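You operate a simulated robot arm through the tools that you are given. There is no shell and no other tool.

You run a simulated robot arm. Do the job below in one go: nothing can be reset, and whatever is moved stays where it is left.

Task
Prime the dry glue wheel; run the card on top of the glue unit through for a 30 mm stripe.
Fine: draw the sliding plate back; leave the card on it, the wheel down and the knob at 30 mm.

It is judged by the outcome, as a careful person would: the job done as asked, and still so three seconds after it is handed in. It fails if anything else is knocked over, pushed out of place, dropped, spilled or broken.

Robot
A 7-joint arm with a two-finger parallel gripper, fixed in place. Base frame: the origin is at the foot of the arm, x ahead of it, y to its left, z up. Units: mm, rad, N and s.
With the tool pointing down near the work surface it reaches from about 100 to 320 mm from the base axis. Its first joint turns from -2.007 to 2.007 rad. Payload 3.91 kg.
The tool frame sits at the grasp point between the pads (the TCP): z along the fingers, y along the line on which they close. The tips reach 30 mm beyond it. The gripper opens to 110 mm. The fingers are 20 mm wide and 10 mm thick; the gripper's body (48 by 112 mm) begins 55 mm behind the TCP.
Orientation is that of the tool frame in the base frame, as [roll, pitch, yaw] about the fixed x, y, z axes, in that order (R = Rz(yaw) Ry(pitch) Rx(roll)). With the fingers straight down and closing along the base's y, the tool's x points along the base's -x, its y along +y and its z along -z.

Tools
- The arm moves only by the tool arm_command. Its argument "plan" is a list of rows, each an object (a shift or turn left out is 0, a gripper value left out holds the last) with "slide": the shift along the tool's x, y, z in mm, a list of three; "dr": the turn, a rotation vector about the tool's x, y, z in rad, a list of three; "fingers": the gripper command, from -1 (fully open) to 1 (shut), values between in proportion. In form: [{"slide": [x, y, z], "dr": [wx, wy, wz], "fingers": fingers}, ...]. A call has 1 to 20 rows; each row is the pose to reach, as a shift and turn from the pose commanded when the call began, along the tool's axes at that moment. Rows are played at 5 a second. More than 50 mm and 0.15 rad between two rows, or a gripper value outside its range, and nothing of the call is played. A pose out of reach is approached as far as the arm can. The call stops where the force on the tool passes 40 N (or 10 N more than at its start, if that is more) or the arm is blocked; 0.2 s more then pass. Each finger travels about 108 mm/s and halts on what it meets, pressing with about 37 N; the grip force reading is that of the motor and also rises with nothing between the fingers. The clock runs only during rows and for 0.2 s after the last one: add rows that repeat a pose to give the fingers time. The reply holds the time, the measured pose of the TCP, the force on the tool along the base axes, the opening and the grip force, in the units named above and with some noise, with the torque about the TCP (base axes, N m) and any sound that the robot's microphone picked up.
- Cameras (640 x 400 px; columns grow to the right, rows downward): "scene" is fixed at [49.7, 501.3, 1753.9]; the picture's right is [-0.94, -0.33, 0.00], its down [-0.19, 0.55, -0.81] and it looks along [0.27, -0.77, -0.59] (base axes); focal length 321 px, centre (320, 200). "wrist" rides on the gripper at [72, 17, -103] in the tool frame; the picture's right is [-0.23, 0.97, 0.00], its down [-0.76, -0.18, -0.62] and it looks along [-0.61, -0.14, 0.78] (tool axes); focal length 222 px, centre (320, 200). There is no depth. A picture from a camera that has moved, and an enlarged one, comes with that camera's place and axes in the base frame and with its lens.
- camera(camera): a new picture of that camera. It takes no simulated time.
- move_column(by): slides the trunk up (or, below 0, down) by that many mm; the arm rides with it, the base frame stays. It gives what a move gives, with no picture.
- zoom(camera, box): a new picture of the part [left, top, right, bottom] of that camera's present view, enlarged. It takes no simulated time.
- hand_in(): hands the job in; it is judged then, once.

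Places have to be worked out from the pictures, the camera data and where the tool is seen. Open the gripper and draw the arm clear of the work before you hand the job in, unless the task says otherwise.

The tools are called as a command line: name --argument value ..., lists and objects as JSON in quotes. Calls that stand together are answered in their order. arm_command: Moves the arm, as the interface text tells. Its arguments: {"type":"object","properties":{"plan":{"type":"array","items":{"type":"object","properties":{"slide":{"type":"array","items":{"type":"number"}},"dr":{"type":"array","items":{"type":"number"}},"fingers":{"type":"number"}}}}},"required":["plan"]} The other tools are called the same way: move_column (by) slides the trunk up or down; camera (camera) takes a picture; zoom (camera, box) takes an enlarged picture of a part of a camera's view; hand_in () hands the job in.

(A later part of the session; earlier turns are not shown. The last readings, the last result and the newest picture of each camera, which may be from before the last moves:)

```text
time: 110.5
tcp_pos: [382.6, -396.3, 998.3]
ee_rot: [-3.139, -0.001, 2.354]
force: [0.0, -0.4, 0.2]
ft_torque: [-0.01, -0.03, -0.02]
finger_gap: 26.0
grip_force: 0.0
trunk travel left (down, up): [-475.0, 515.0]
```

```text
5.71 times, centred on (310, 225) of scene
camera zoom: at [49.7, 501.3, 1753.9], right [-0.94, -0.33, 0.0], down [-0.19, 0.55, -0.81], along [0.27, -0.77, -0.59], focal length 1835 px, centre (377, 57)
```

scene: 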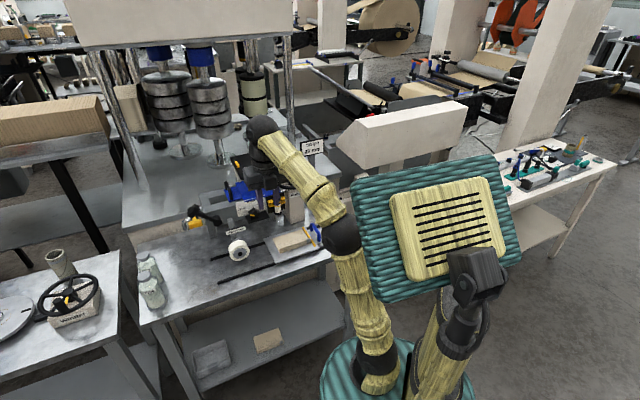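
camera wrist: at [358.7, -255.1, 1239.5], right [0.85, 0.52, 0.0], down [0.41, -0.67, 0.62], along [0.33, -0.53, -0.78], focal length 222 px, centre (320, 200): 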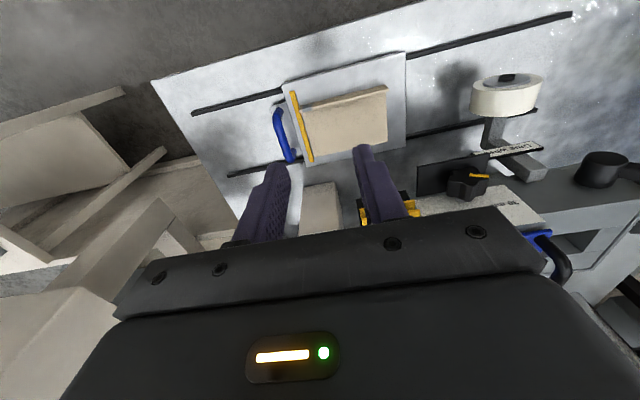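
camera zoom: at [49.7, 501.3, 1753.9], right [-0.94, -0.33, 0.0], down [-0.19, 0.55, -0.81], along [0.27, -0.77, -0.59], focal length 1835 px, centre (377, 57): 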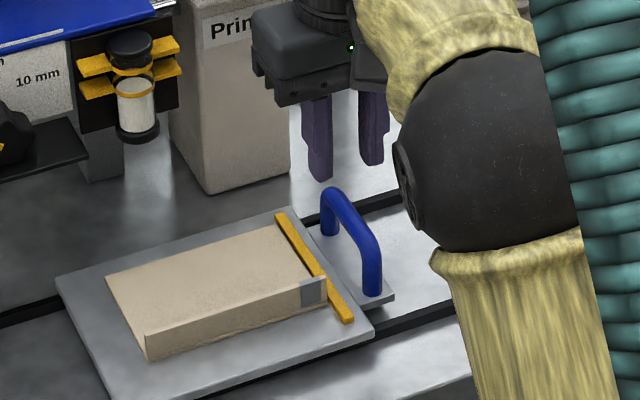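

The bar is ~6 mm right of the tool centre (lateral ≈−16). I'll correct that and descend to TCP z≈932.

arm_command --plan '[{"slide": [0, -6.4, 0], "fingers": 0.527}, {"slide": [0, -6.4, 25], "fingers": 0.527}, {"slide": [0, -6.4, 50], "fingers": 0.527}, {"slide": [0, -6.4, 66], "fingers": 0.527}, {"slide": [0, -6.4, 66], "fingers": 0.527}]'

zoom --camera "wrist" --box '[220, 80, 420, 230]'

zoom --camera "scene" --box '[270, 190, 350, 260]'

```text
time: 111.7
tcp_pos: [378.9, -401.0, 931.5]
ee_rot: [3.141, 0.001, 2.351]
force: [0.2, -0.1, -0.2]
ft_torque: [-0.03, -0.01, 0.01]
finger_gap: 26.1
grip_force: 0.1
trunk travel left (down, up): [-475.0, 515.0]
```

```text
2.67 times, centred on (320, 155) of wrist
camera zoom: at [340.8, -338.4, 1034.2], right [0.85, 0.53, 0.0], down [0.41, -0.67, 0.62], along [0.33, -0.53, -0.78], focal length 592 px, centre (320, 320)
```

zoom: 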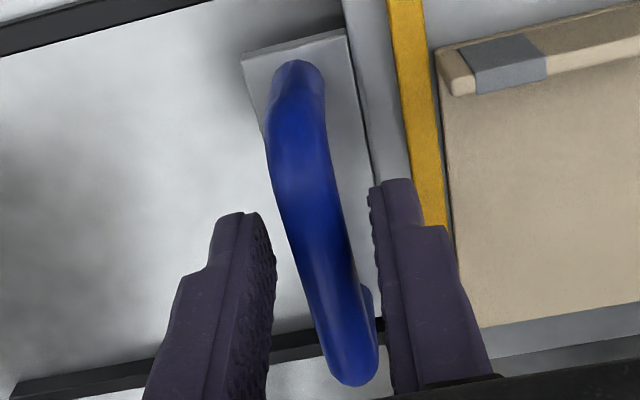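

```text
5.71 times, centred on (310, 225) of scene
camera zoom: at [49.7, 501.3, 1753.9], right [-0.94, -0.33, 0.0], down [-0.19, 0.55, -0.81], along [0.27, -0.77, -0.59], focal length 1835 px, centre (377, 57)
```

zoom: 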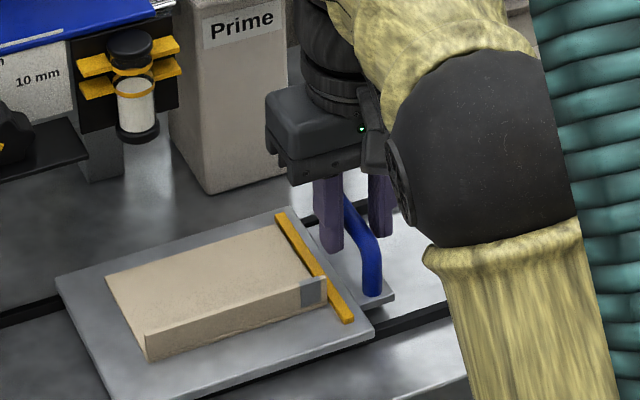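

The handle bar is between the fingers. I'll close, then push the plate left 30 mm as a first test.

arm_command --plan '[{"fingers": 1}, {"fingers": 1}, {"fingers": 1}, {"slide": [0, 8, 0], "fingers": 1}, {"slide": [0, 16, 0], "fingers": 1}, {"slide": [0, 24, 0], "fingers": 1}, {"slide": [0, 32, 0], "fingers": 1}, {"slide": [0, 32, 0], "fingers": 1}]'

zoom --camera "scene" --box '[210, 180, 350, 270]'

```text
time: 113.5
tcp_pos: [401.0, -378.1, 932.0]
ee_rot: [-3.141, -0.004, 2.354]
force: [-2.1, 2.5, -12.6]
ft_torque: [-0.61, -0.68, 0.18]
finger_gap: 13.6
grip_force: 44.5
trunk travel left (down, up): [-475.0, 515.0]
```

```text
4.44 times, centred on (280, 225) of scene
camera zoom: at [49.7, 501.3, 1753.9], right [-0.94, -0.33, 0.0], down [-0.19, 0.55, -0.81], along [0.27, -0.77, -0.59], focal length 1427 px, centre (498, 89)
```

zoom: 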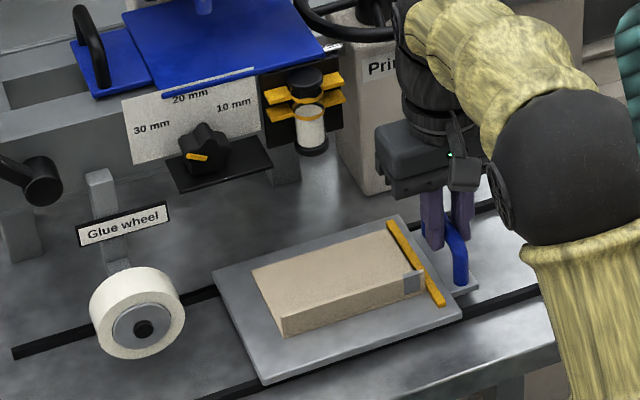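

The plate slides smoothly with the card on it. I'll continue left, slower as it reaches the wheel.

arm_command --plan '[{"slide": [0, 10, 0], "fingers": 1}, {"slide": [0, 20, 0], "fingers": 1}, {"slide": [0, 30, 0], "fingers": 1}, {"slide": [0, 40, 0], "fingers": 1}, {"slide": [0, 48, 0], "fingers": 1}, {"slide": [0, 56, 0], "fingers": 1}, {"slide": [0, 64, 0], "fingers": 1}, {"slide": [0, 72, 0], "fingers": 1}, {"slide": [0, 80, 0], "fingers": 1}, {"slide": [0, 80, 0], "fingers": 1}]'

zoom --camera "scene" --box '[200, 180, 340, 270]'

```text
time: 115.7
tcp_pos: [458.9, -320.5, 931.4]
ee_rot: [-3.141, -0.004, 2.355]
force: [-10.6, 11.5, -20.4]
ft_torque: [0.81, 0.76, 0.14]
finger_gap: 13.7
grip_force: 44.9
trunk travel left (down, up): [-475.0, 515.0]
```

```text
4.44 times, centred on (270, 225) of scene
camera zoom: at [49.7, 501.3, 1753.9], right [-0.94, -0.33, 0.0], down [-0.19, 0.55, -0.81], along [0.27, -0.77, -0.59], focal length 1427 px, centre (542, 89)
```

zoom: 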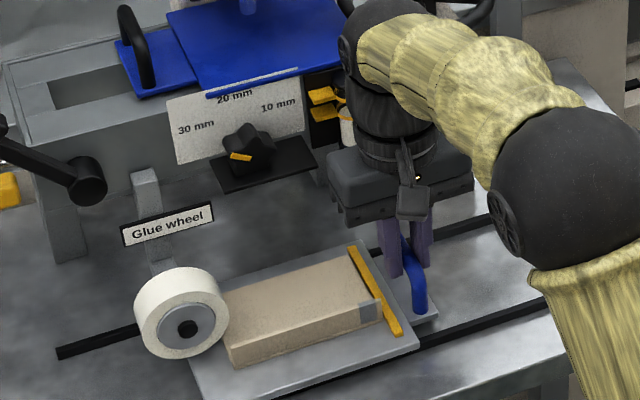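

The card's leading edge is just reaching the wheel and the wheel lines up within the card's flat. I'll ease the side load slightly and keep pushing through slowly.

arm_command --plan '[{"slide": [1, 6, 1], "fingers": 1}, {"slide": [2, 13, 2], "fingers": 1}, {"slide": [2, 20, 2], "fingers": 1}, {"slide": [2, 27, 2], "fingers": 1}, {"slide": [2, 34, 2], "fingers": 1}, {"slide": [2, 41, 2], "fingers": 1}, {"slide": [2, 48, 2], "fingers": 1}, {"slide": [2, 48, 2], "fingers": 1}]'

zoom --camera "scene" --box '[190, 180, 330, 270]'

```text
time: 117.5
tcp_pos: [492.0, -286.9, 932.0]
ee_rot: [-3.141, 0.004, 2.354]
force: [6.1, -4.6, 5.3]
ft_torque: [-0.89, -0.95, 0.17]
finger_gap: 13.8
grip_force: 45.3
trunk travel left (down, up): [-475.0, 515.0]
```

```text
4.44 times, centred on (260, 225) of scene
camera zoom: at [49.7, 501.3, 1753.9], right [-0.94, -0.33, 0.0], down [-0.19, 0.55, -0.81], along [0.27, -0.77, -0.59], focal length 1427 px, centre (587, 89)
```

zoom: 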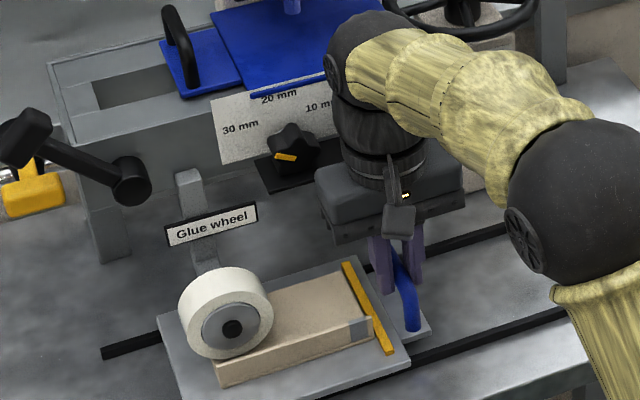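

The card is passing under the lowered wheel and stays against the bar. I'll continue to the end of travel.

arm_command --plan '[{"slide": [0, 7, 0], "fingers": 1}, {"slide": [0, 14, 0], "fingers": 1}, {"slide": [0, 21, 0], "fingers": 1}, {"slide": [0, 28, 0], "fingers": 1}, {"slide": [0, 35, 0], "fingers": 1}, {"slide": [0, 42, 0], "fingers": 1}, {"slide": [0, 42, 0], "fingers": 1}]'

zoom --camera "scene" --box '[180, 180, 320, 270]'

```text
time: 119.1
tcp_pos: [521.7, -259.1, 932.3]
ee_rot: [3.14, 0.001, 2.356]
force: [14.1, -14.1, 21.5]
ft_torque: [0.1, 0.04, 0.11]
finger_gap: 14.0
grip_force: 44.8
trunk travel left (down, up): [-475.0, 515.0]
```

```text
4.44 times, centred on (250, 225) of scene
camera zoom: at [49.7, 501.3, 1753.9], right [-0.94, -0.33, 0.0], down [-0.19, 0.55, -0.81], along [0.27, -0.77, -0.59], focal length 1427 px, centre (631, 89)
```

zoom: 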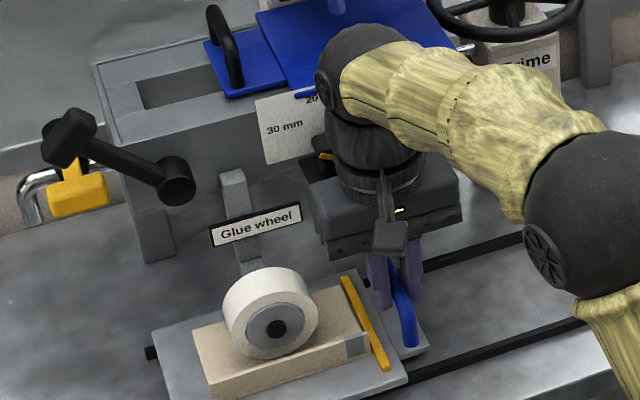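

Travel is now ~201 mm with no stop. I'll look closely for the glue stripe emerging on the card's left part.

zoom --camera "scene" --box '[210, 230, 280, 275]'

camera --camera "wrist"

```text
8.89 times, centred on (245, 252) of scene
camera zoom: at [49.7, 501.3, 1753.9], right [-0.94, -0.33, 0.0], down [-0.19, 0.55, -0.81], along [0.27, -0.77, -0.59], focal length 2855 px, centre (987, -267)
```

zoom: 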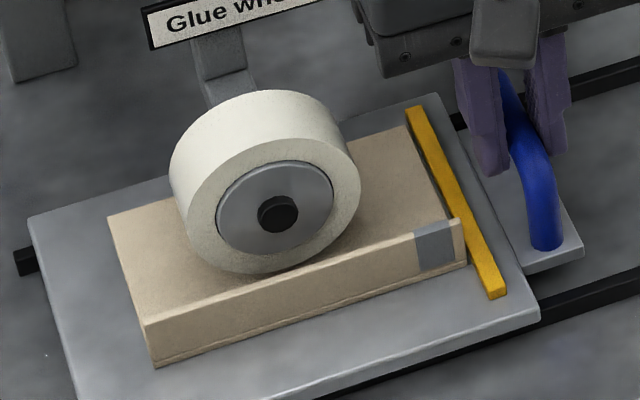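

```text
taken
camera wrist: at [483.0, -195.8, 1034.3], right [0.85, 0.53, 0.0], down [0.41, -0.66, 0.62], along [0.33, -0.53, -0.78], focal length 222 px, centre (320, 200)
```

wrist: 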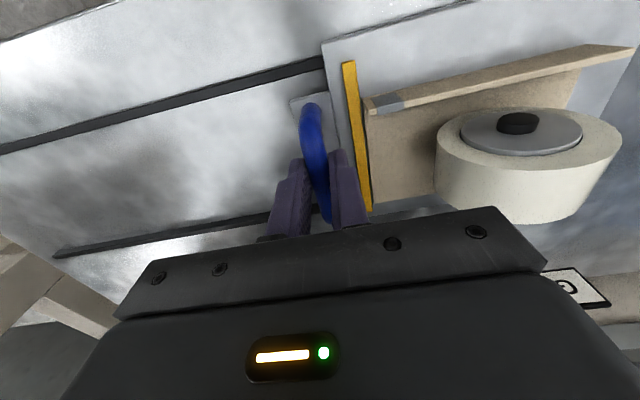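

No stripe is visible on the part that has passed the wheel, so the wheel may be hovering. I'll look closely at the gap under the wheel.

zoom --camera "wrist" --box '[340, 30, 640, 240]'

zoom --camera "scene" --box '[225, 245, 265, 270]'

zoom --camera "scene" --box '[175, 195, 255, 255]'

```text
1.90 times, centred on (490, 135) of wrist
camera zoom: at [483.0, -195.8, 1034.3], right [0.85, 0.53, 0.0], down [0.41, -0.66, 0.62], along [0.33, -0.53, -0.78], focal length 423 px, centre (-4, 324)
```

zoom: 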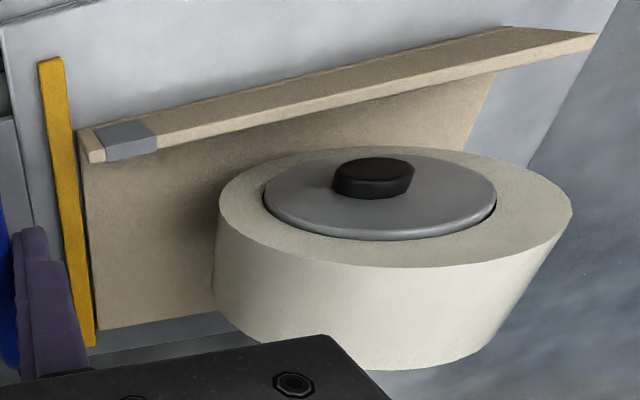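

```text
16.00 times, centred on (245, 258) of scene
camera zoom: at [49.7, 501.3, 1753.9], right [-0.94, -0.33, 0.0], down [-0.19, 0.55, -0.81], along [0.27, -0.77, -0.59], focal length 5139 px, centre (1520, -720)
```

zoom: 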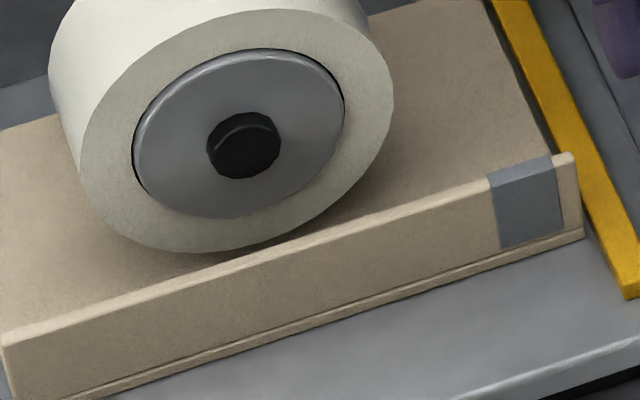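

```text
6.67 times, centred on (215, 225) of scene
camera zoom: at [49.7, 501.3, 1753.9], right [-0.94, -0.33, 0.0], down [-0.19, 0.55, -0.81], along [0.27, -0.77, -0.59], focal length 2141 px, centre (1020, 33)
```

zoom: 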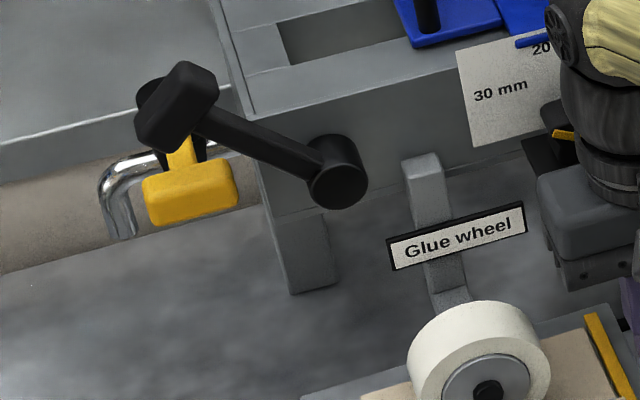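

The wheel bottom does appear to touch the sheet. The stroke isn't at its end yet, so I'll relieve the side load and push on to the stop.

arm_command --plan '[{"slide": [-1, 4, -1], "fingers": 1}, {"slide": [-2, 9, -2], "fingers": 1}, {"slide": [-2, 14, -2], "fingers": 1}, {"slide": [-2, 19, -2], "fingers": 1}, {"slide": [-2, 24, -2], "fingers": 1}, {"slide": [-2, 29, -2], "fingers": 1}, {"slide": [-2, 34, -2], "fingers": 1}, {"slide": [-2, 34, -2], "fingers": 1}]'

zoom --camera "scene" --box '[200, 220, 280, 280]'

zoom --camera "wrist" --box '[340, 30, 640, 240]'

```text
time: 120.9
tcp_pos: [546.0, -233.2, 931.5]
ee_rot: [3.14, -0.003, 2.355]
force: [-1.3, 2.8, -4.4]
ft_torque: [0.64, 0.59, 0.15]
finger_gap: 13.9
grip_force: 44.9
trunk travel left (down, up): [-475.0, 515.0]
```

```text
6.67 times, centred on (240, 250) of scene
camera zoom: at [49.7, 501.3, 1753.9], right [-0.94, -0.33, 0.0], down [-0.19, 0.55, -0.81], along [0.27, -0.77, -0.59], focal length 2141 px, centre (853, -133)
```

zoom: 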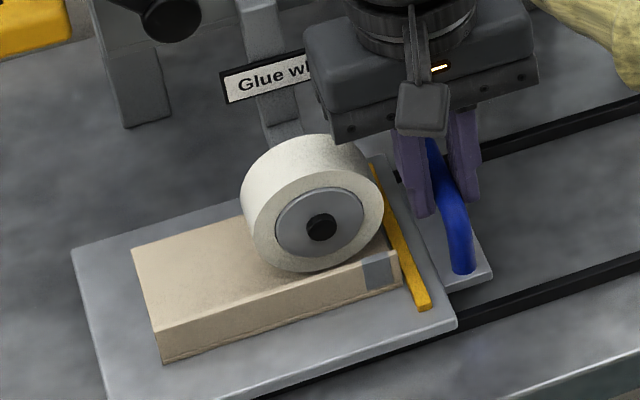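

```text
1.90 times, centred on (490, 135) of wrist
camera zoom: at [508.1, -171.7, 1034.6], right [0.85, 0.53, 0.0], down [0.41, -0.67, 0.62], along [0.33, -0.53, -0.78], focal length 423 px, centre (-4, 324)
```

zoom: 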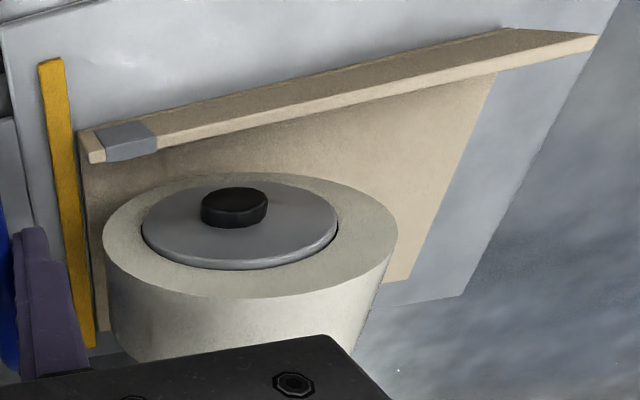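

The passed part of the card is still clean, so the wheel probably isn't quite down on it. I'll draw the plate back to its start, then check whether the lever has more travel.

arm_command --plan '[{"slide": [0, -12, 0], "fingers": 1}, {"slide": [0, -25, 0], "fingers": 1}, {"slide": [0, -38, 0], "fingers": 1}, {"slide": [0, -51, 0], "fingers": 1}, {"slide": [0, -64, 0], "fingers": 1}, {"slide": [0, -77, 0], "fingers": 1}, {"slide": [0, -90, 0], "fingers": 1}, {"slide": [0, -103, 0], "fingers": 1}, {"slide": [0, -116, 0], "fingers": 1}, {"slide": [0, -116, 0], "fingers": 1}]'

zoom --camera "scene" --box '[200, 200, 320, 280]'

```text
time: 123.1
tcp_pos: [462.5, -316.2, 933.0]
ee_rot: [-3.139, -0.003, 2.352]
force: [-9.2, 8.2, -27.4]
ft_torque: [0.09, 0.22, 0.14]
finger_gap: 13.8
grip_force: 45.4
trunk travel left (down, up): [-475.0, 515.0]
```

```text
5.00 times, centred on (260, 240) of scene
camera zoom: at [49.7, 501.3, 1753.9], right [-0.94, -0.33, 0.0], down [-0.19, 0.55, -0.81], along [0.27, -0.77, -0.59], focal length 1606 px, centre (620, 0)
```

zoom: 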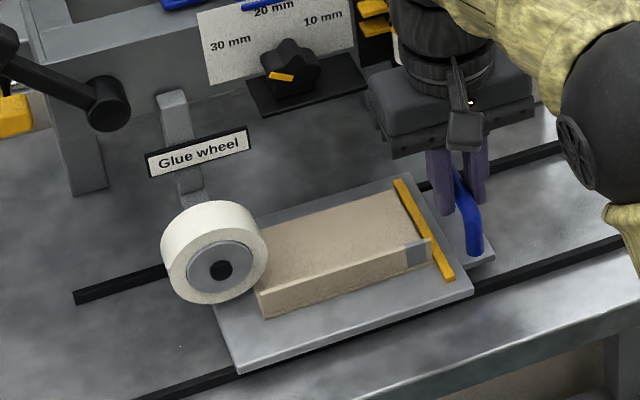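

No stripe on the card. I'll zoom on the wheel over the bare plate end to judge the gap.

zoom --camera "scene" --box '[222, 235, 262, 265]'

zoom --camera "wrist" --box '[400, 0, 640, 200]'

camera --camera "wrist"

```text
13.33 times, centred on (242, 250) of scene
camera zoom: at [49.7, 501.3, 1753.9], right [-0.94, -0.33, 0.0], down [-0.19, 0.55, -0.81], along [0.27, -0.77, -0.59], focal length 4282 px, centre (1360, -467)
```

zoom: 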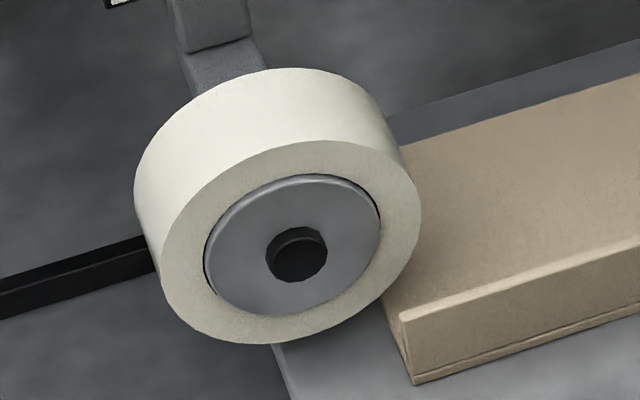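

```text
2.00 times, centred on (520, 100) of wrist
camera zoom: at [425.7, -254.1, 1034.6], right [0.85, 0.53, 0.0], down [0.41, -0.67, 0.62], along [0.32, -0.53, -0.78], focal length 444 px, centre (-80, 400)
```

zoom: 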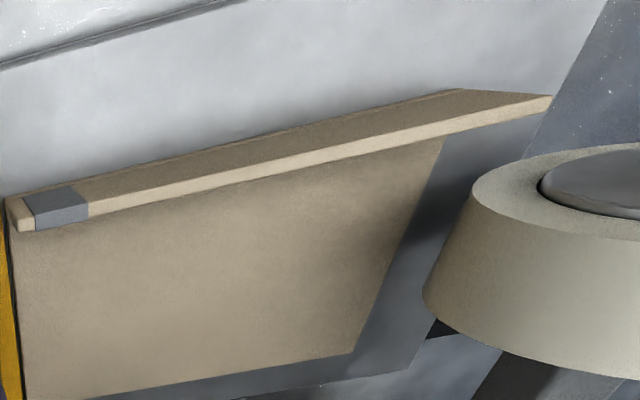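

```text
taken
camera wrist: at [425.7, -254.1, 1034.6], right [0.85, 0.53, 0.0], down [0.41, -0.67, 0.62], along [0.32, -0.53, -0.78], focal length 222 px, centre (320, 200)
```

wrist: 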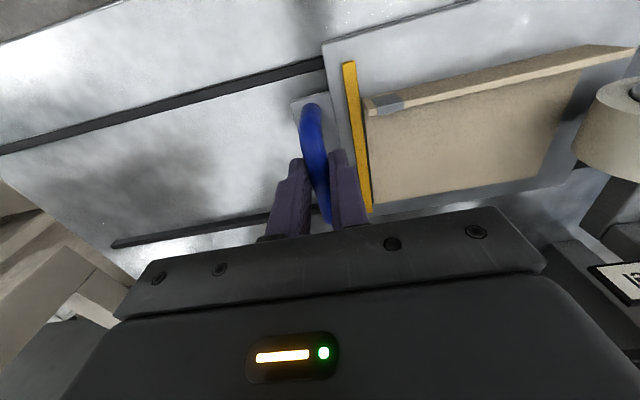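

I can't confirm contact, and the lever may not be at its end since my finger was held up by the valve. I'll draw the plate fully back to its start, then push the lever further from above.

arm_command --plan '[{"slide": [1, -12, 2], "fingers": 1}, {"slide": [1, -26, 2], "fingers": 1}, {"slide": [1, -40, 2], "fingers": 1}, {"slide": [1, -54, 2], "fingers": 1}, {"slide": [1, -68, 2], "fingers": 1}, {"slide": [1, -82, 2], "fingers": 1}, {"slide": [1, -96, 2], "fingers": 1}, {"slide": [1, -110, 2], "fingers": 1}, {"slide": [1, -120, 2], "fingers": 1}, {"slide": [1, -120, 2], "fingers": 1}]'

arm_command --plan '[{"fingers": 0.5}, {"fingers": 0.5}, {"slide": [0, 0, -30], "fingers": 0.5}, {"slide": [0, 0, -75], "fingers": 0.5}, {"slide": [0, 10, -120], "fingers": 0.5}, {"slide": [0, 30, -165], "fingers": 0.8}, {"slide": [0, 60, -200], "fingers": 1}, {"slide": [0, 100, -225], "fingers": 1}, {"slide": [0, 140, -240], "fingers": 1}, {"slide": [0, 180, -240], "fingers": 1}, {"slide": [0, 220, -240], "fingers": 1}, {"slide": [0, 220, -240], "fingers": 1}]'

zoom --camera "scene" --box '[170, 165, 350, 285]'

camera --camera "wrist"

```text
time: 125.3
tcp_pos: [378.4, -401.3, 933.1]
ee_rot: [-3.141, 0.004, 2.355]
force: [9.8, -5.8, 17.4]
ft_torque: [0.18, 0.05, 0.11]
finger_gap: 13.6
grip_force: 45.2
trunk travel left (down, up): [-475.0, 515.0]
```

```text
time: 127.9
tcp_pos: [507.5, -239.2, 1158.8]
ee_rot: [3.141, 0.003, 2.355]
force: [0.4, 0.3, 0.7]
ft_torque: [0.01, 0.03, 0.01]
finger_gap: 0.0
grip_force: 37.3
out of reach, approached as far as the arm can: row 9, 10, 11, 12
trunk travel left (down, up): [-475.0, 515.0]
```

```text
3.33 times, centred on (260, 225) of scene
camera zoom: at [49.7, 501.3, 1753.9], right [-0.94, -0.33, 0.0], down [-0.19, 0.55, -0.81], along [0.27, -0.77, -0.59], focal length 1070 px, centre (520, 117)
```

zoom: 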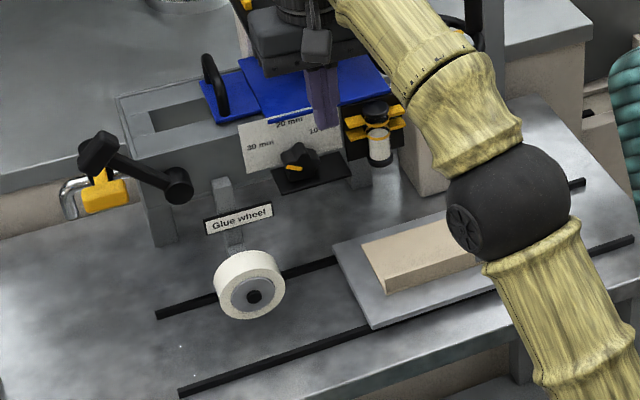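

```text
taken
camera wrist: at [469.4, -176.2, 1260.5], right [0.85, 0.53, 0.0], down [0.41, -0.66, 0.63], along [0.33, -0.53, -0.78], focal length 222 px, centre (320, 200)
```

wrist: 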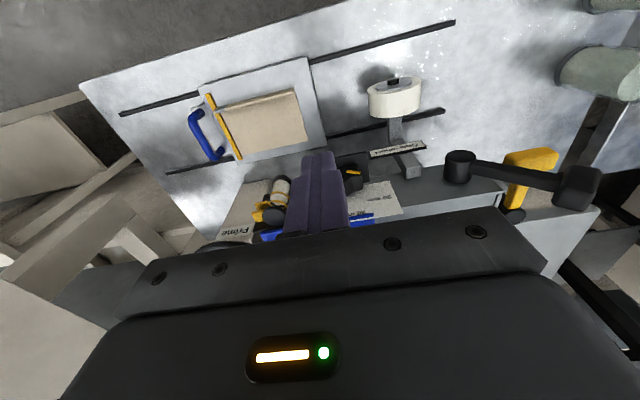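

The plate is back. I'll raise the trunk 150 mm for comfortable reach to the lever, and enlarge the lever/valve area.

move_column --by 150

zoom --camera "wrist" --box '[380, 80, 620, 230]'

zoom --camera "scene" --box '[175, 195, 255, 255]'

```text
time: 129.7
tcp_pos: [507.9, -239.4, 1307.4]
ee_rot: [3.141, 0.002, 2.354]
force: [-0.3, -0.5, -0.3]
ft_torque: [0.0, 0.01, -0.04]
finger_gap: 0.1
grip_force: 37.0
trunk travel left (down, up): [-625.0, 365.0]
```

```text
2.67 times, centred on (500, 155) of wrist
camera zoom: at [469.2, -177.0, 1410.4], right [0.85, 0.53, 0.0], down [0.41, -0.66, 0.63], along [0.33, -0.53, -0.78], focal length 592 px, centre (-160, 320)
```

zoom: 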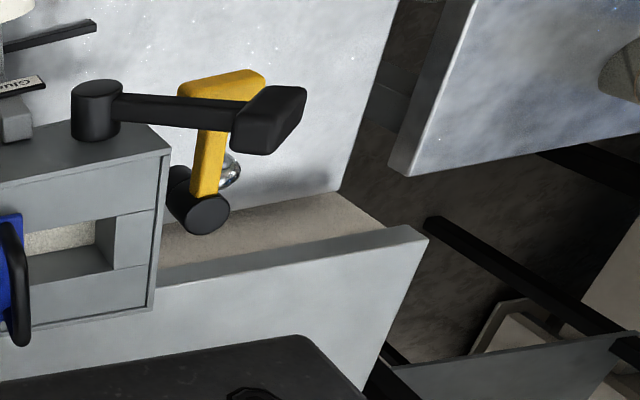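

```text
6.67 times, centred on (215, 225) of scene
camera zoom: at [49.7, 501.3, 1753.9], right [-0.94, -0.33, 0.0], down [-0.19, 0.55, -0.81], along [0.27, -0.77, -0.59], focal length 2141 px, centre (1020, 33)
```

zoom: 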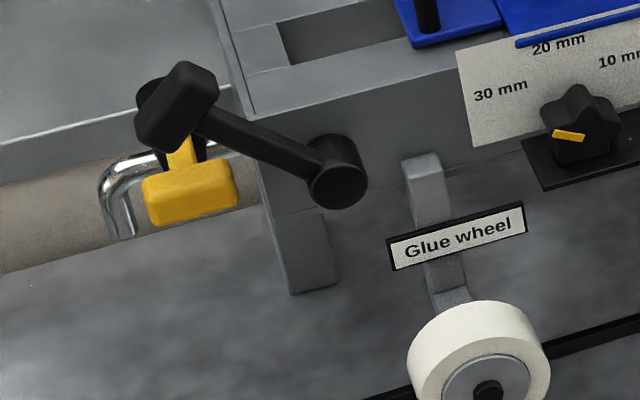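

From above, the lever's shaft crosses right over the yellow valve handle, so it may be resting on it. I'll go round to the front at lever height for a side view of the gap.

arm_command --plan '[{"slide": [10, 40, 15], "dr": [0, -0.13, 0], "fingers": 1}, {"slide": [20, 80, 35], "dr": [0, -0.26, 0]}, {"slide": [35, 120, 60], "dr": [0, -0.39, 0]}, {"slide": [50, 155, 90], "dr": [0, -0.52, 0]}, {"slide": [60, 185, 125], "dr": [0, -0.65, 0]}, {"slide": [60, 205, 165], "dr": [0, -0.78, 0]}, {"slide": [60, 210, 205], "dr": [0, -0.9, 0]}, {"slide": [60, 210, 227], "dr": [0, -0.9, 0]}, {"slide": [60, 210, 227], "dr": [0, -0.9, 0]}]'

camera --camera "wrist"

camera --camera "scene"

```text
time: 131.7
tcp_pos: [614.2, -48.4, 1081.8]
ee_rot: [-3.141, 0.902, 2.353]
force: [-0.5, -0.4, 0.7]
ft_torque: [-0.01, -0.03, -0.02]
finger_gap: 0.0
grip_force: 37.2
trunk travel left (down, up): [-625.0, 365.0]
```

```text
taken
camera wrist: at [538.3, 51.0, 1086.9], right [0.79, 0.59, 0.18], down [-0.14, -0.11, 0.98], along [0.6, -0.8, -0.01], focal length 222 px, centre (320, 200)
```

wrist: 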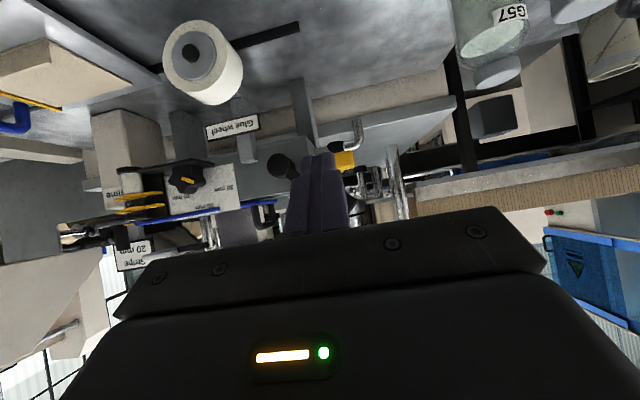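

```text
taken
```

scene: 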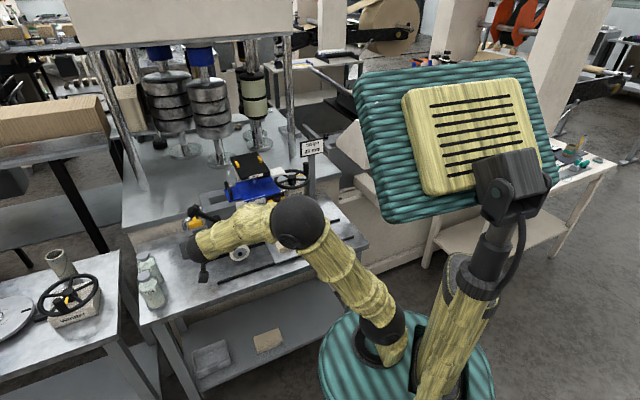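

The closed fingers hide the lever; I'll sidestep 85 mm to the right for a clear view.

arm_command --plan '[{"slide": [0, -40, 0]}, {"slide": [0, -85, 0]}, {"slide": [0, -85, 0]}]'

zoom --camera "wrist" --box '[280, 60, 480, 220]'

zoom --camera "wrist" --box '[340, 110, 440, 190]'

```text
time: 132.5
tcp_pos: [555.5, -108.1, 1081.5]
ee_rot: [-3.141, 0.903, 2.352]
force: [-0.2, 0.2, 0.1]
ft_torque: [-0.04, 0.0, 0.02]
finger_gap: 0.0
grip_force: 36.5
trunk travel left (down, up): [-625.0, 365.0]
```

```text
2.50 times, centred on (380, 140) of wrist
camera zoom: at [478.8, -8.5, 1087.1], right [0.79, 0.59, 0.18], down [-0.14, -0.11, 0.98], along [0.6, -0.8, -0.01], focal length 555 px, centre (170, 350)
```

zoom: 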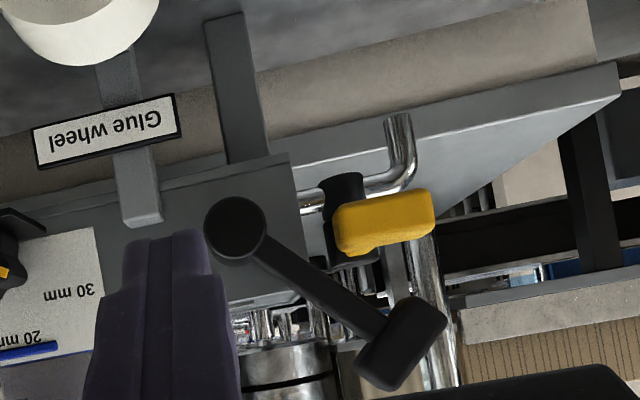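

```text
5.00 times, centred on (390, 150) of wrist
camera zoom: at [478.8, -8.5, 1087.1], right [0.79, 0.59, 0.18], down [-0.14, -0.11, 0.98], along [0.6, -0.8, -0.01], focal length 1111 px, centre (-30, 450)
```

zoom: 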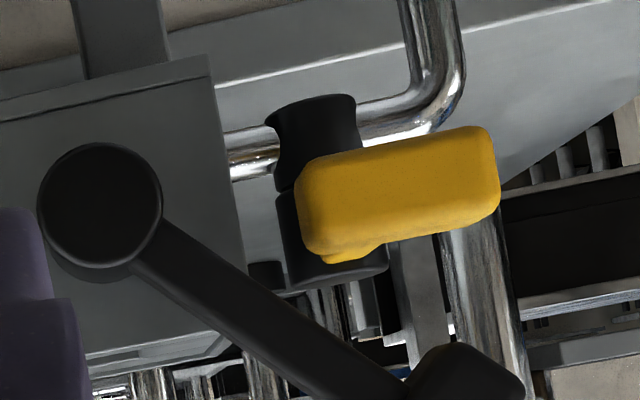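

Measured in this view the lever is at about 45° left, with ~18 mm clearance above the valve. I'll put the closed fingertips against the shaft's upper-right side, well below the T, and press down-left to feel whether there's more travel.

arm_command --plan '[{"slide": [-35, 10, 5], "fingers": 1}, {"slide": [-65, 25, 20], "fingers": 1}, {"slide": [-85, 35, 40], "fingers": 1}, {"slide": [-85, 35, 40], "fingers": 1}]'

zoom --camera "wrist" --box '[220, 60, 440, 230]'

zoom --camera "scene" --box '[175, 185, 255, 245]'

```text
time: 133.5
tcp_pos: [637.6, -145.0, 1122.4]
ee_rot: [-3.141, 0.903, 2.354]
force: [0.2, 1.1, 0.3]
ft_torque: [0.01, -0.02, 0.0]
finger_gap: 0.0
grip_force: 36.6
trunk travel left (down, up): [-625.0, 365.0]
```

```text
2.35 times, centred on (330, 145) of wrist
camera zoom: at [562.1, -43.9, 1129.0], right [0.79, 0.59, 0.18], down [-0.14, -0.11, 0.98], along [0.6, -0.8, -0.01], focal length 523 px, centre (296, 329)
```

zoom: 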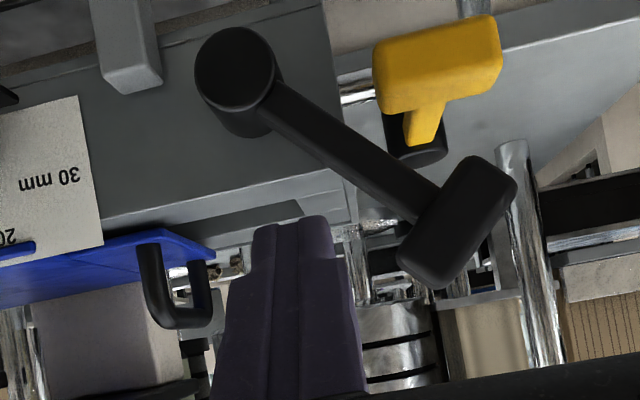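

```text
6.67 times, centred on (215, 215) of scene
camera zoom: at [49.7, 501.3, 1753.9], right [-0.94, -0.33, 0.0], down [-0.19, 0.55, -0.81], along [0.27, -0.77, -0.59], focal length 2141 px, centre (1020, 100)
```

zoom: 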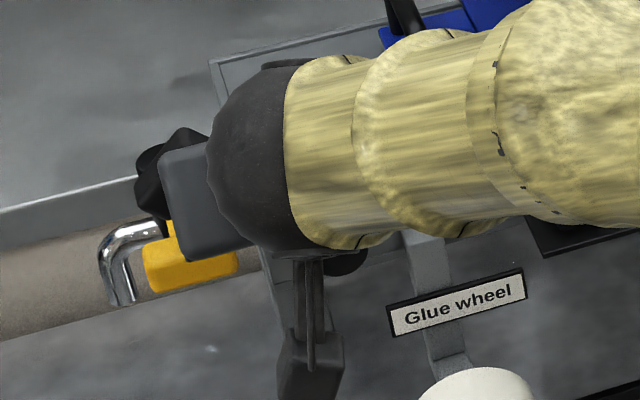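

I'm above the shaft. I'll advance so the fingertips overlap the shaft's depth, then press toward down-left in small steps.

arm_command --plan '[{"slide": [-10, 4, 26], "fingers": 1}, {"slide": [-19, 8, 52.7], "fingers": 1}, {"slide": [-16.5, 11, 54.5], "fingers": 1}, {"slide": [-14, 14, 56], "fingers": 1}, {"slide": [-11, 18, 58], "fingers": 1}, {"slide": [-11, 18, 58], "fingers": 1}]'

zoom --camera "wrist" --box '[220, 60, 440, 230]'

```text
time: 134.9
tcp_pos: [688.4, -167.5, 1097.1]
ee_rot: [-3.141, 0.902, 2.352]
force: [-0.1, 0.3, 0.3]
ft_torque: [-0.04, -0.01, 0.01]
finger_gap: 0.0
grip_force: 36.8
trunk travel left (down, up): [-625.0, 365.0]
```

```text
2.35 times, centred on (330, 145) of wrist
camera zoom: at [611.9, -68.0, 1102.7], right [0.79, 0.59, 0.18], down [-0.14, -0.11, 0.98], along [0.6, -0.8, -0.01], focal length 523 px, centre (296, 329)
```

zoom: 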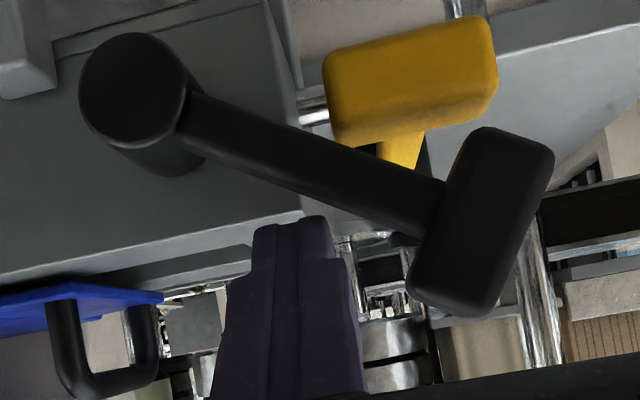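

The finger is now nearly touching the shaft with no force yet. I'll press on down-left in small steps.

arm_command --plan '[{"slide": [3, 2, 1.5], "fingers": 1}, {"slide": [6, 4, 3.5], "fingers": 1}, {"slide": [9, 6, 5], "fingers": 1}, {"slide": [12, 8, 6.5], "fingers": 1}, {"slide": [12, 8, 6.5], "fingers": 1}]'

zoom --camera "wrist" --box '[220, 60, 440, 230]'

zoom --camera "scene" --box '[175, 195, 275, 265]'

```text
time: 135.9
tcp_pos: [689.0, -166.3, 1092.4]
ee_rot: [3.13, 0.918, 2.337]
force: [-14.7, 0.4, 12.6]
ft_torque: [-0.07, 0.09, -0.06]
finger_gap: 0.2
grip_force: 37.3
trunk travel left (down, up): [-625.0, 365.0]
stopped in row 5: the force on the tool passed its limit at 43 N (the readings are from after the stop); the commanded pose is now the measured one
```

```text
2.35 times, centred on (330, 145) of wrist
camera zoom: at [613.4, -65.8, 1097.2], right [0.79, 0.58, 0.19], down [-0.15, -0.11, 0.98], along [0.59, -0.81, 0.01], focal length 523 px, centre (296, 329)
```

zoom: 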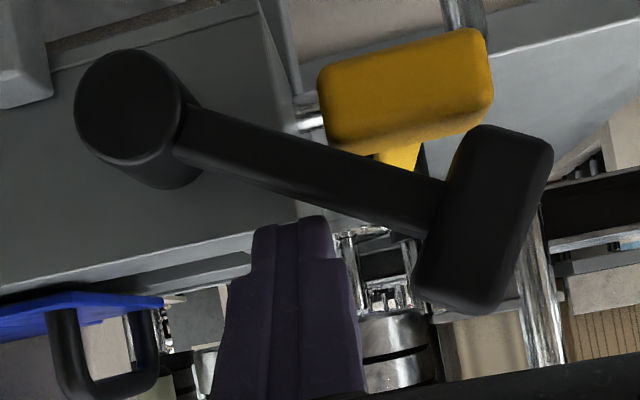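

```text
5.71 times, centred on (225, 230) of scene
camera zoom: at [49.7, 501.3, 1753.9], right [-0.94, -0.33, 0.0], down [-0.19, 0.55, -0.81], along [0.27, -0.77, -0.59], focal length 1835 px, centre (863, 29)
```

zoom: 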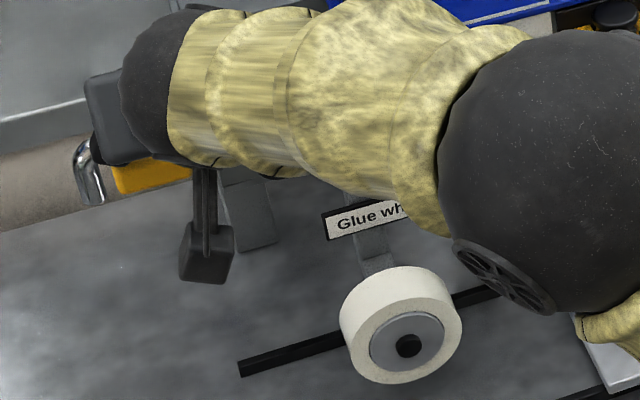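

The lever moved further during this push and is now hard against its stop (43 N); the wheel hub is ~5 mm lower than before. I'll back the finger off upward and verify it stays there.

arm_command --plan '[{"slide": [-10, -2, -6], "fingers": 1}, {"slide": [-30, -5, -25], "fingers": 1}, {"slide": [-60, -10, -60], "fingers": 1}, {"slide": [-80, -40, -100], "fingers": 1}, {"slide": [-90, -80, -120], "fingers": 1}, {"slide": [-90, -120, -120], "fingers": 1}, {"slide": [-90, -120, -120], "fingers": 1}]'

zoom --camera "scene" --box '[170, 175, 290, 275]'

zoom --camera "scene" --box '[222, 235, 262, 265]'

camera --camera "wrist"

```text
refused: row 4 steps farther than a row can; nothing moved
```

```text
4.00 times, centred on (230, 225) of scene
camera zoom: at [49.7, 501.3, 1753.9], right [-0.94, -0.33, 0.0], down [-0.19, 0.55, -0.81], along [0.27, -0.77, -0.59], focal length 1285 px, centre (680, 100)
```

zoom: 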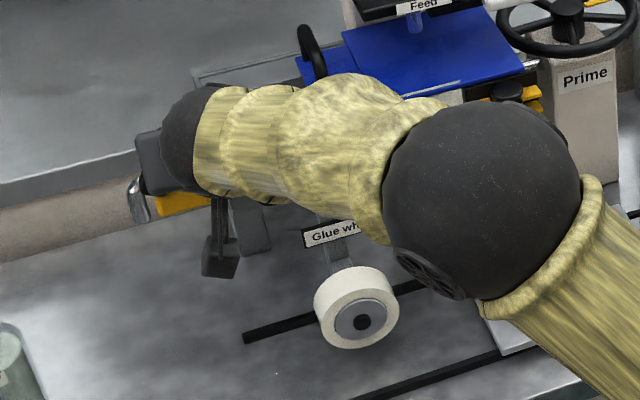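

```text
13.33 times, centred on (242, 250) of scene
camera zoom: at [49.7, 501.3, 1753.9], right [-0.94, -0.33, 0.0], down [-0.19, 0.55, -0.81], along [0.27, -0.77, -0.59], focal length 4282 px, centre (1360, -467)
```

zoom: 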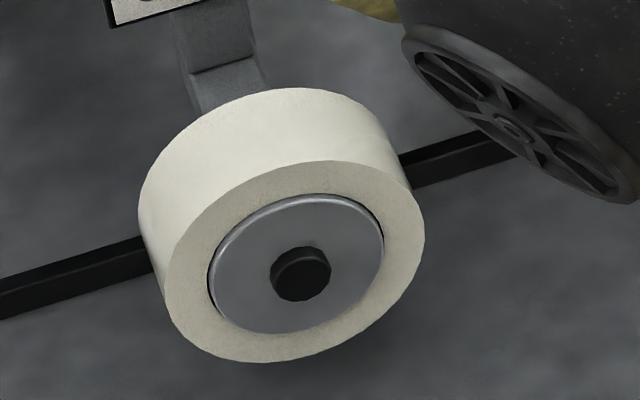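

```text
taken
camera wrist: at [613.4, -65.8, 1097.2], right [0.79, 0.58, 0.19], down [-0.15, -0.11, 0.98], along [0.59, -0.81, 0.01], focal length 222 px, centre (320, 200)
```

wrist: 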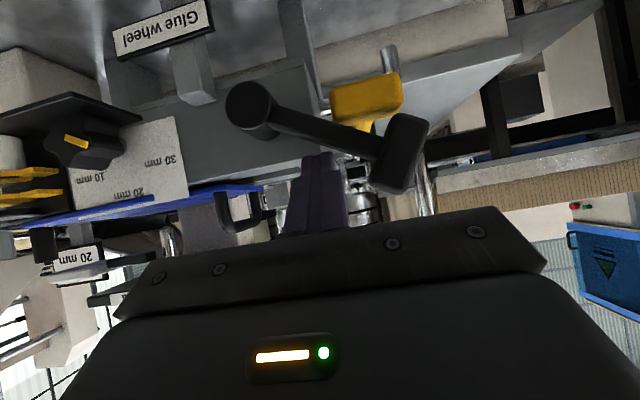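

The wheel hub is about 6 mm lower than during the first run, which explains the missing stripe. I'll resend the retreat with shorter steps.

arm_command --plan '[{"slide": [-10, -2, -6], "fingers": 1}, {"slide": [-30, -5, -25], "fingers": 1}, {"slide": [-50, -10, -55], "fingers": 1}, {"slide": [-65, -30, -80], "fingers": 1}, {"slide": [-80, -60, -100], "fingers": 1}, {"slide": [-90, -95, -115], "fingers": 1}, {"slide": [-95, -135, -120], "fingers": 1}, {"slide": [-95, -135, -120], "fingers": 1}]'

zoom --camera "scene" --box '[222, 235, 262, 265]'

zoom --camera "scene" --box '[170, 175, 290, 275]'

```text
time: 137.7
tcp_pos: [569.5, -235.0, 1238.2]
ee_rot: [3.132, 0.913, 2.344]
force: [-0.8, 0.7, 0.2]
ft_torque: [-0.02, -0.01, -0.04]
finger_gap: 0.0
grip_force: 37.1
trunk travel left (down, up): [-625.0, 365.0]
```

```text
13.33 times, centred on (242, 250) of scene
camera zoom: at [49.7, 501.3, 1753.9], right [-0.94, -0.33, 0.0], down [-0.19, 0.55, -0.81], along [0.27, -0.77, -0.59], focal length 4282 px, centre (1360, -467)
```

zoom: 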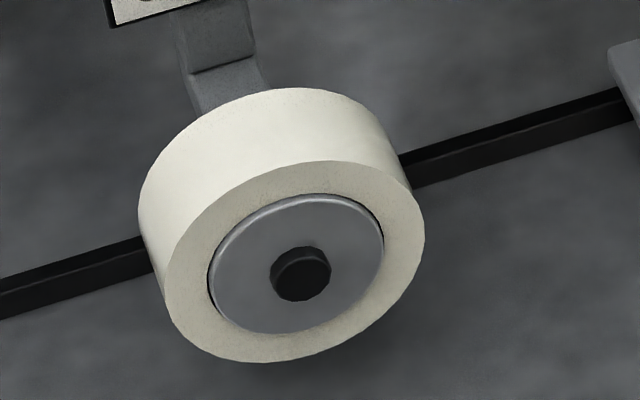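

```text
4.00 times, centred on (230, 225) of scene
camera zoom: at [49.7, 501.3, 1753.9], right [-0.94, -0.33, 0.0], down [-0.19, 0.55, -0.81], along [0.27, -0.77, -0.59], focal length 1285 px, centre (680, 100)
```

zoom: 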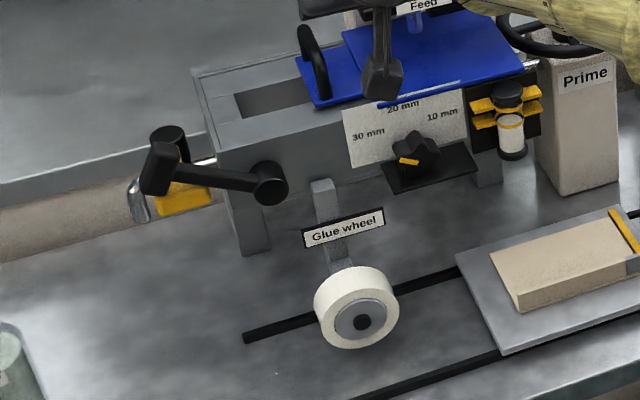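

The lever is now nearly horizontal and the wheel stays lower; the valve is unmoved. I'll go back to the plate handle, bringing the tool vertical on the way.

arm_command --plan '[{"slide": [5, -25, 0], "dr": [0, 0.09, 0], "fingers": 0.8}, {"slide": [10, -55, 0], "dr": [0, 0.18, 0], "fingers": 0.6}, {"slide": [15, -85, 5], "dr": [0, 0.28, 0], "fingers": 0.527}, {"slide": [25, -115, 10], "dr": [0, 0.37, 0], "fingers": 0.527}, {"slide": [40, -145, 18], "dr": [0, 0.46, 0], "fingers": 0.527}, {"slide": [55, -175, 28], "dr": [0, 0.55, 0], "fingers": 0.527}, {"slide": [70, -205, 38], "dr": [0, 0.65, 0], "fingers": 0.527}, {"slide": [85, -230, 48], "dr": [0, 0.74, 0], "fingers": 0.527}, {"slide": [100, -250, 58], "dr": [0, 0.83, 0], "fingers": 0.527}, {"slide": [113, -252, 66], "dr": [0, 0.913, 0], "fingers": 0.527}, {"slide": [113, -252, 66], "dr": [0, 0.913, 0], "fingers": 0.527}]'

zoom --camera "wrist" --box '[220, 40, 420, 220]'

```text
time: 140.1
tcp_pos: [378.7, -398.7, 1105.3]
ee_rot: [3.137, 0.0, 2.353]
force: [0.2, -0.1, 0.1]
ft_torque: [-0.03, -0.01, 0.02]
finger_gap: 26.0
grip_force: 0.1
trunk travel left (down, up): [-625.0, 365.0]
```

```text
2.22 times, centred on (320, 130) of wrist
camera zoom: at [340.9, -336.8, 1208.2], right [0.85, 0.52, 0.01], down [0.41, -0.67, 0.62], along [0.33, -0.53, -0.78], focal length 494 px, centre (320, 356)
```

zoom: 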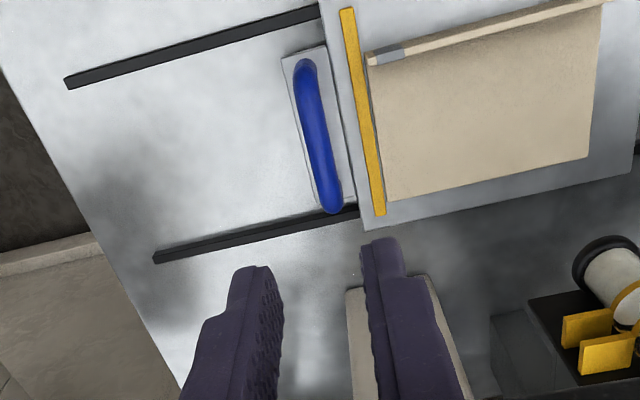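

I'm right over the handle again (previous grip was at 378.4, −401.3, 933). I'll descend and grip.

arm_command --plan '[{"slide": [-1.6, -2, 45], "fingers": 0.527}, {"slide": [-1.6, -2, 90], "fingers": 0.527}, {"slide": [-1.6, -2, 135], "fingers": 0.527}, {"slide": [-1.6, -2, 160], "fingers": 0.527}, {"slide": [-1.6, -2, 173], "fingers": 0.527}, {"slide": [-1.6, -2, 173], "fingers": 0.527}, {"slide": [-1.6, -2, 173], "fingers": 1}, {"slide": [-1.6, -2, 173], "fingers": 1}, {"slide": [-1.6, -2, 173], "fingers": 1}]'

zoom --camera "wrist" --box '[220, 80, 420, 230]'

```text
time: 142.1
tcp_pos: [380.1, -400.9, 932.8]
ee_rot: [3.137, 0.001, 2.353]
force: [-1.3, 0.7, -6.4]
ft_torque: [-0.79, -0.78, 0.33]
finger_gap: 13.7
grip_force: 44.3
trunk travel left (down, up): [-625.0, 365.0]
```

```text
2.67 times, centred on (320, 155) of wrist
camera zoom: at [341.5, -338.9, 1035.3], right [0.85, 0.52, 0.01], down [0.41, -0.67, 0.62], along [0.33, -0.53, -0.78], focal length 592 px, centre (320, 320)
```

zoom: 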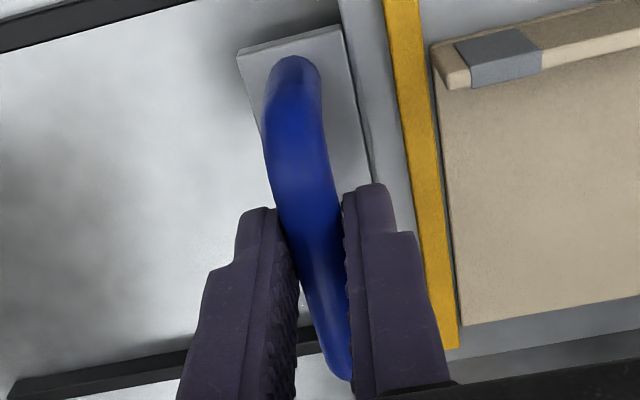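

Handle gripped. Pushing left 95 mm to just before the wheel.

arm_command --plan '[{"slide": [0, 10, 0], "fingers": 1}, {"slide": [0, 22, 0], "fingers": 1}, {"slide": [0, 34, 0.5], "fingers": 1}, {"slide": [0, 46, 0.5], "fingers": 1}, {"slide": [0.5, 58, 1], "fingers": 1}, {"slide": [0.5, 68, 1], "fingers": 1}, {"slide": [0.5, 78, 1], "fingers": 1}, {"slide": [1, 85, 1], "fingers": 1}, {"slide": [1, 90, 1], "fingers": 1}, {"slide": [1, 90, 1], "fingers": 1}]'

zoom --camera "scene" --box '[210, 220, 290, 280]'

```text
time: 144.3
tcp_pos: [445.0, -337.3, 934.1]
ee_rot: [3.137, 0.002, 2.351]
force: [4.3, -4.5, 7.8]
ft_torque: [0.32, 0.31, 0.32]
finger_gap: 13.8
grip_force: 45.4
trunk travel left (down, up): [-625.0, 365.0]
```

```text
6.67 times, centred on (250, 250) of scene
camera zoom: at [49.7, 501.3, 1753.9], right [-0.94, -0.33, 0.0], down [-0.19, 0.55, -0.81], along [0.27, -0.77, -0.59], focal length 2141 px, centre (787, -133)
```

zoom: 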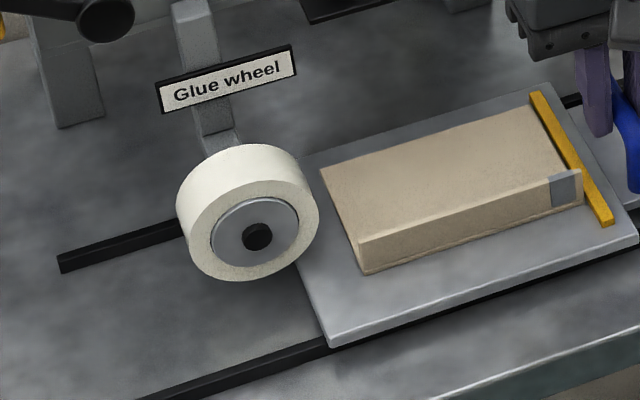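

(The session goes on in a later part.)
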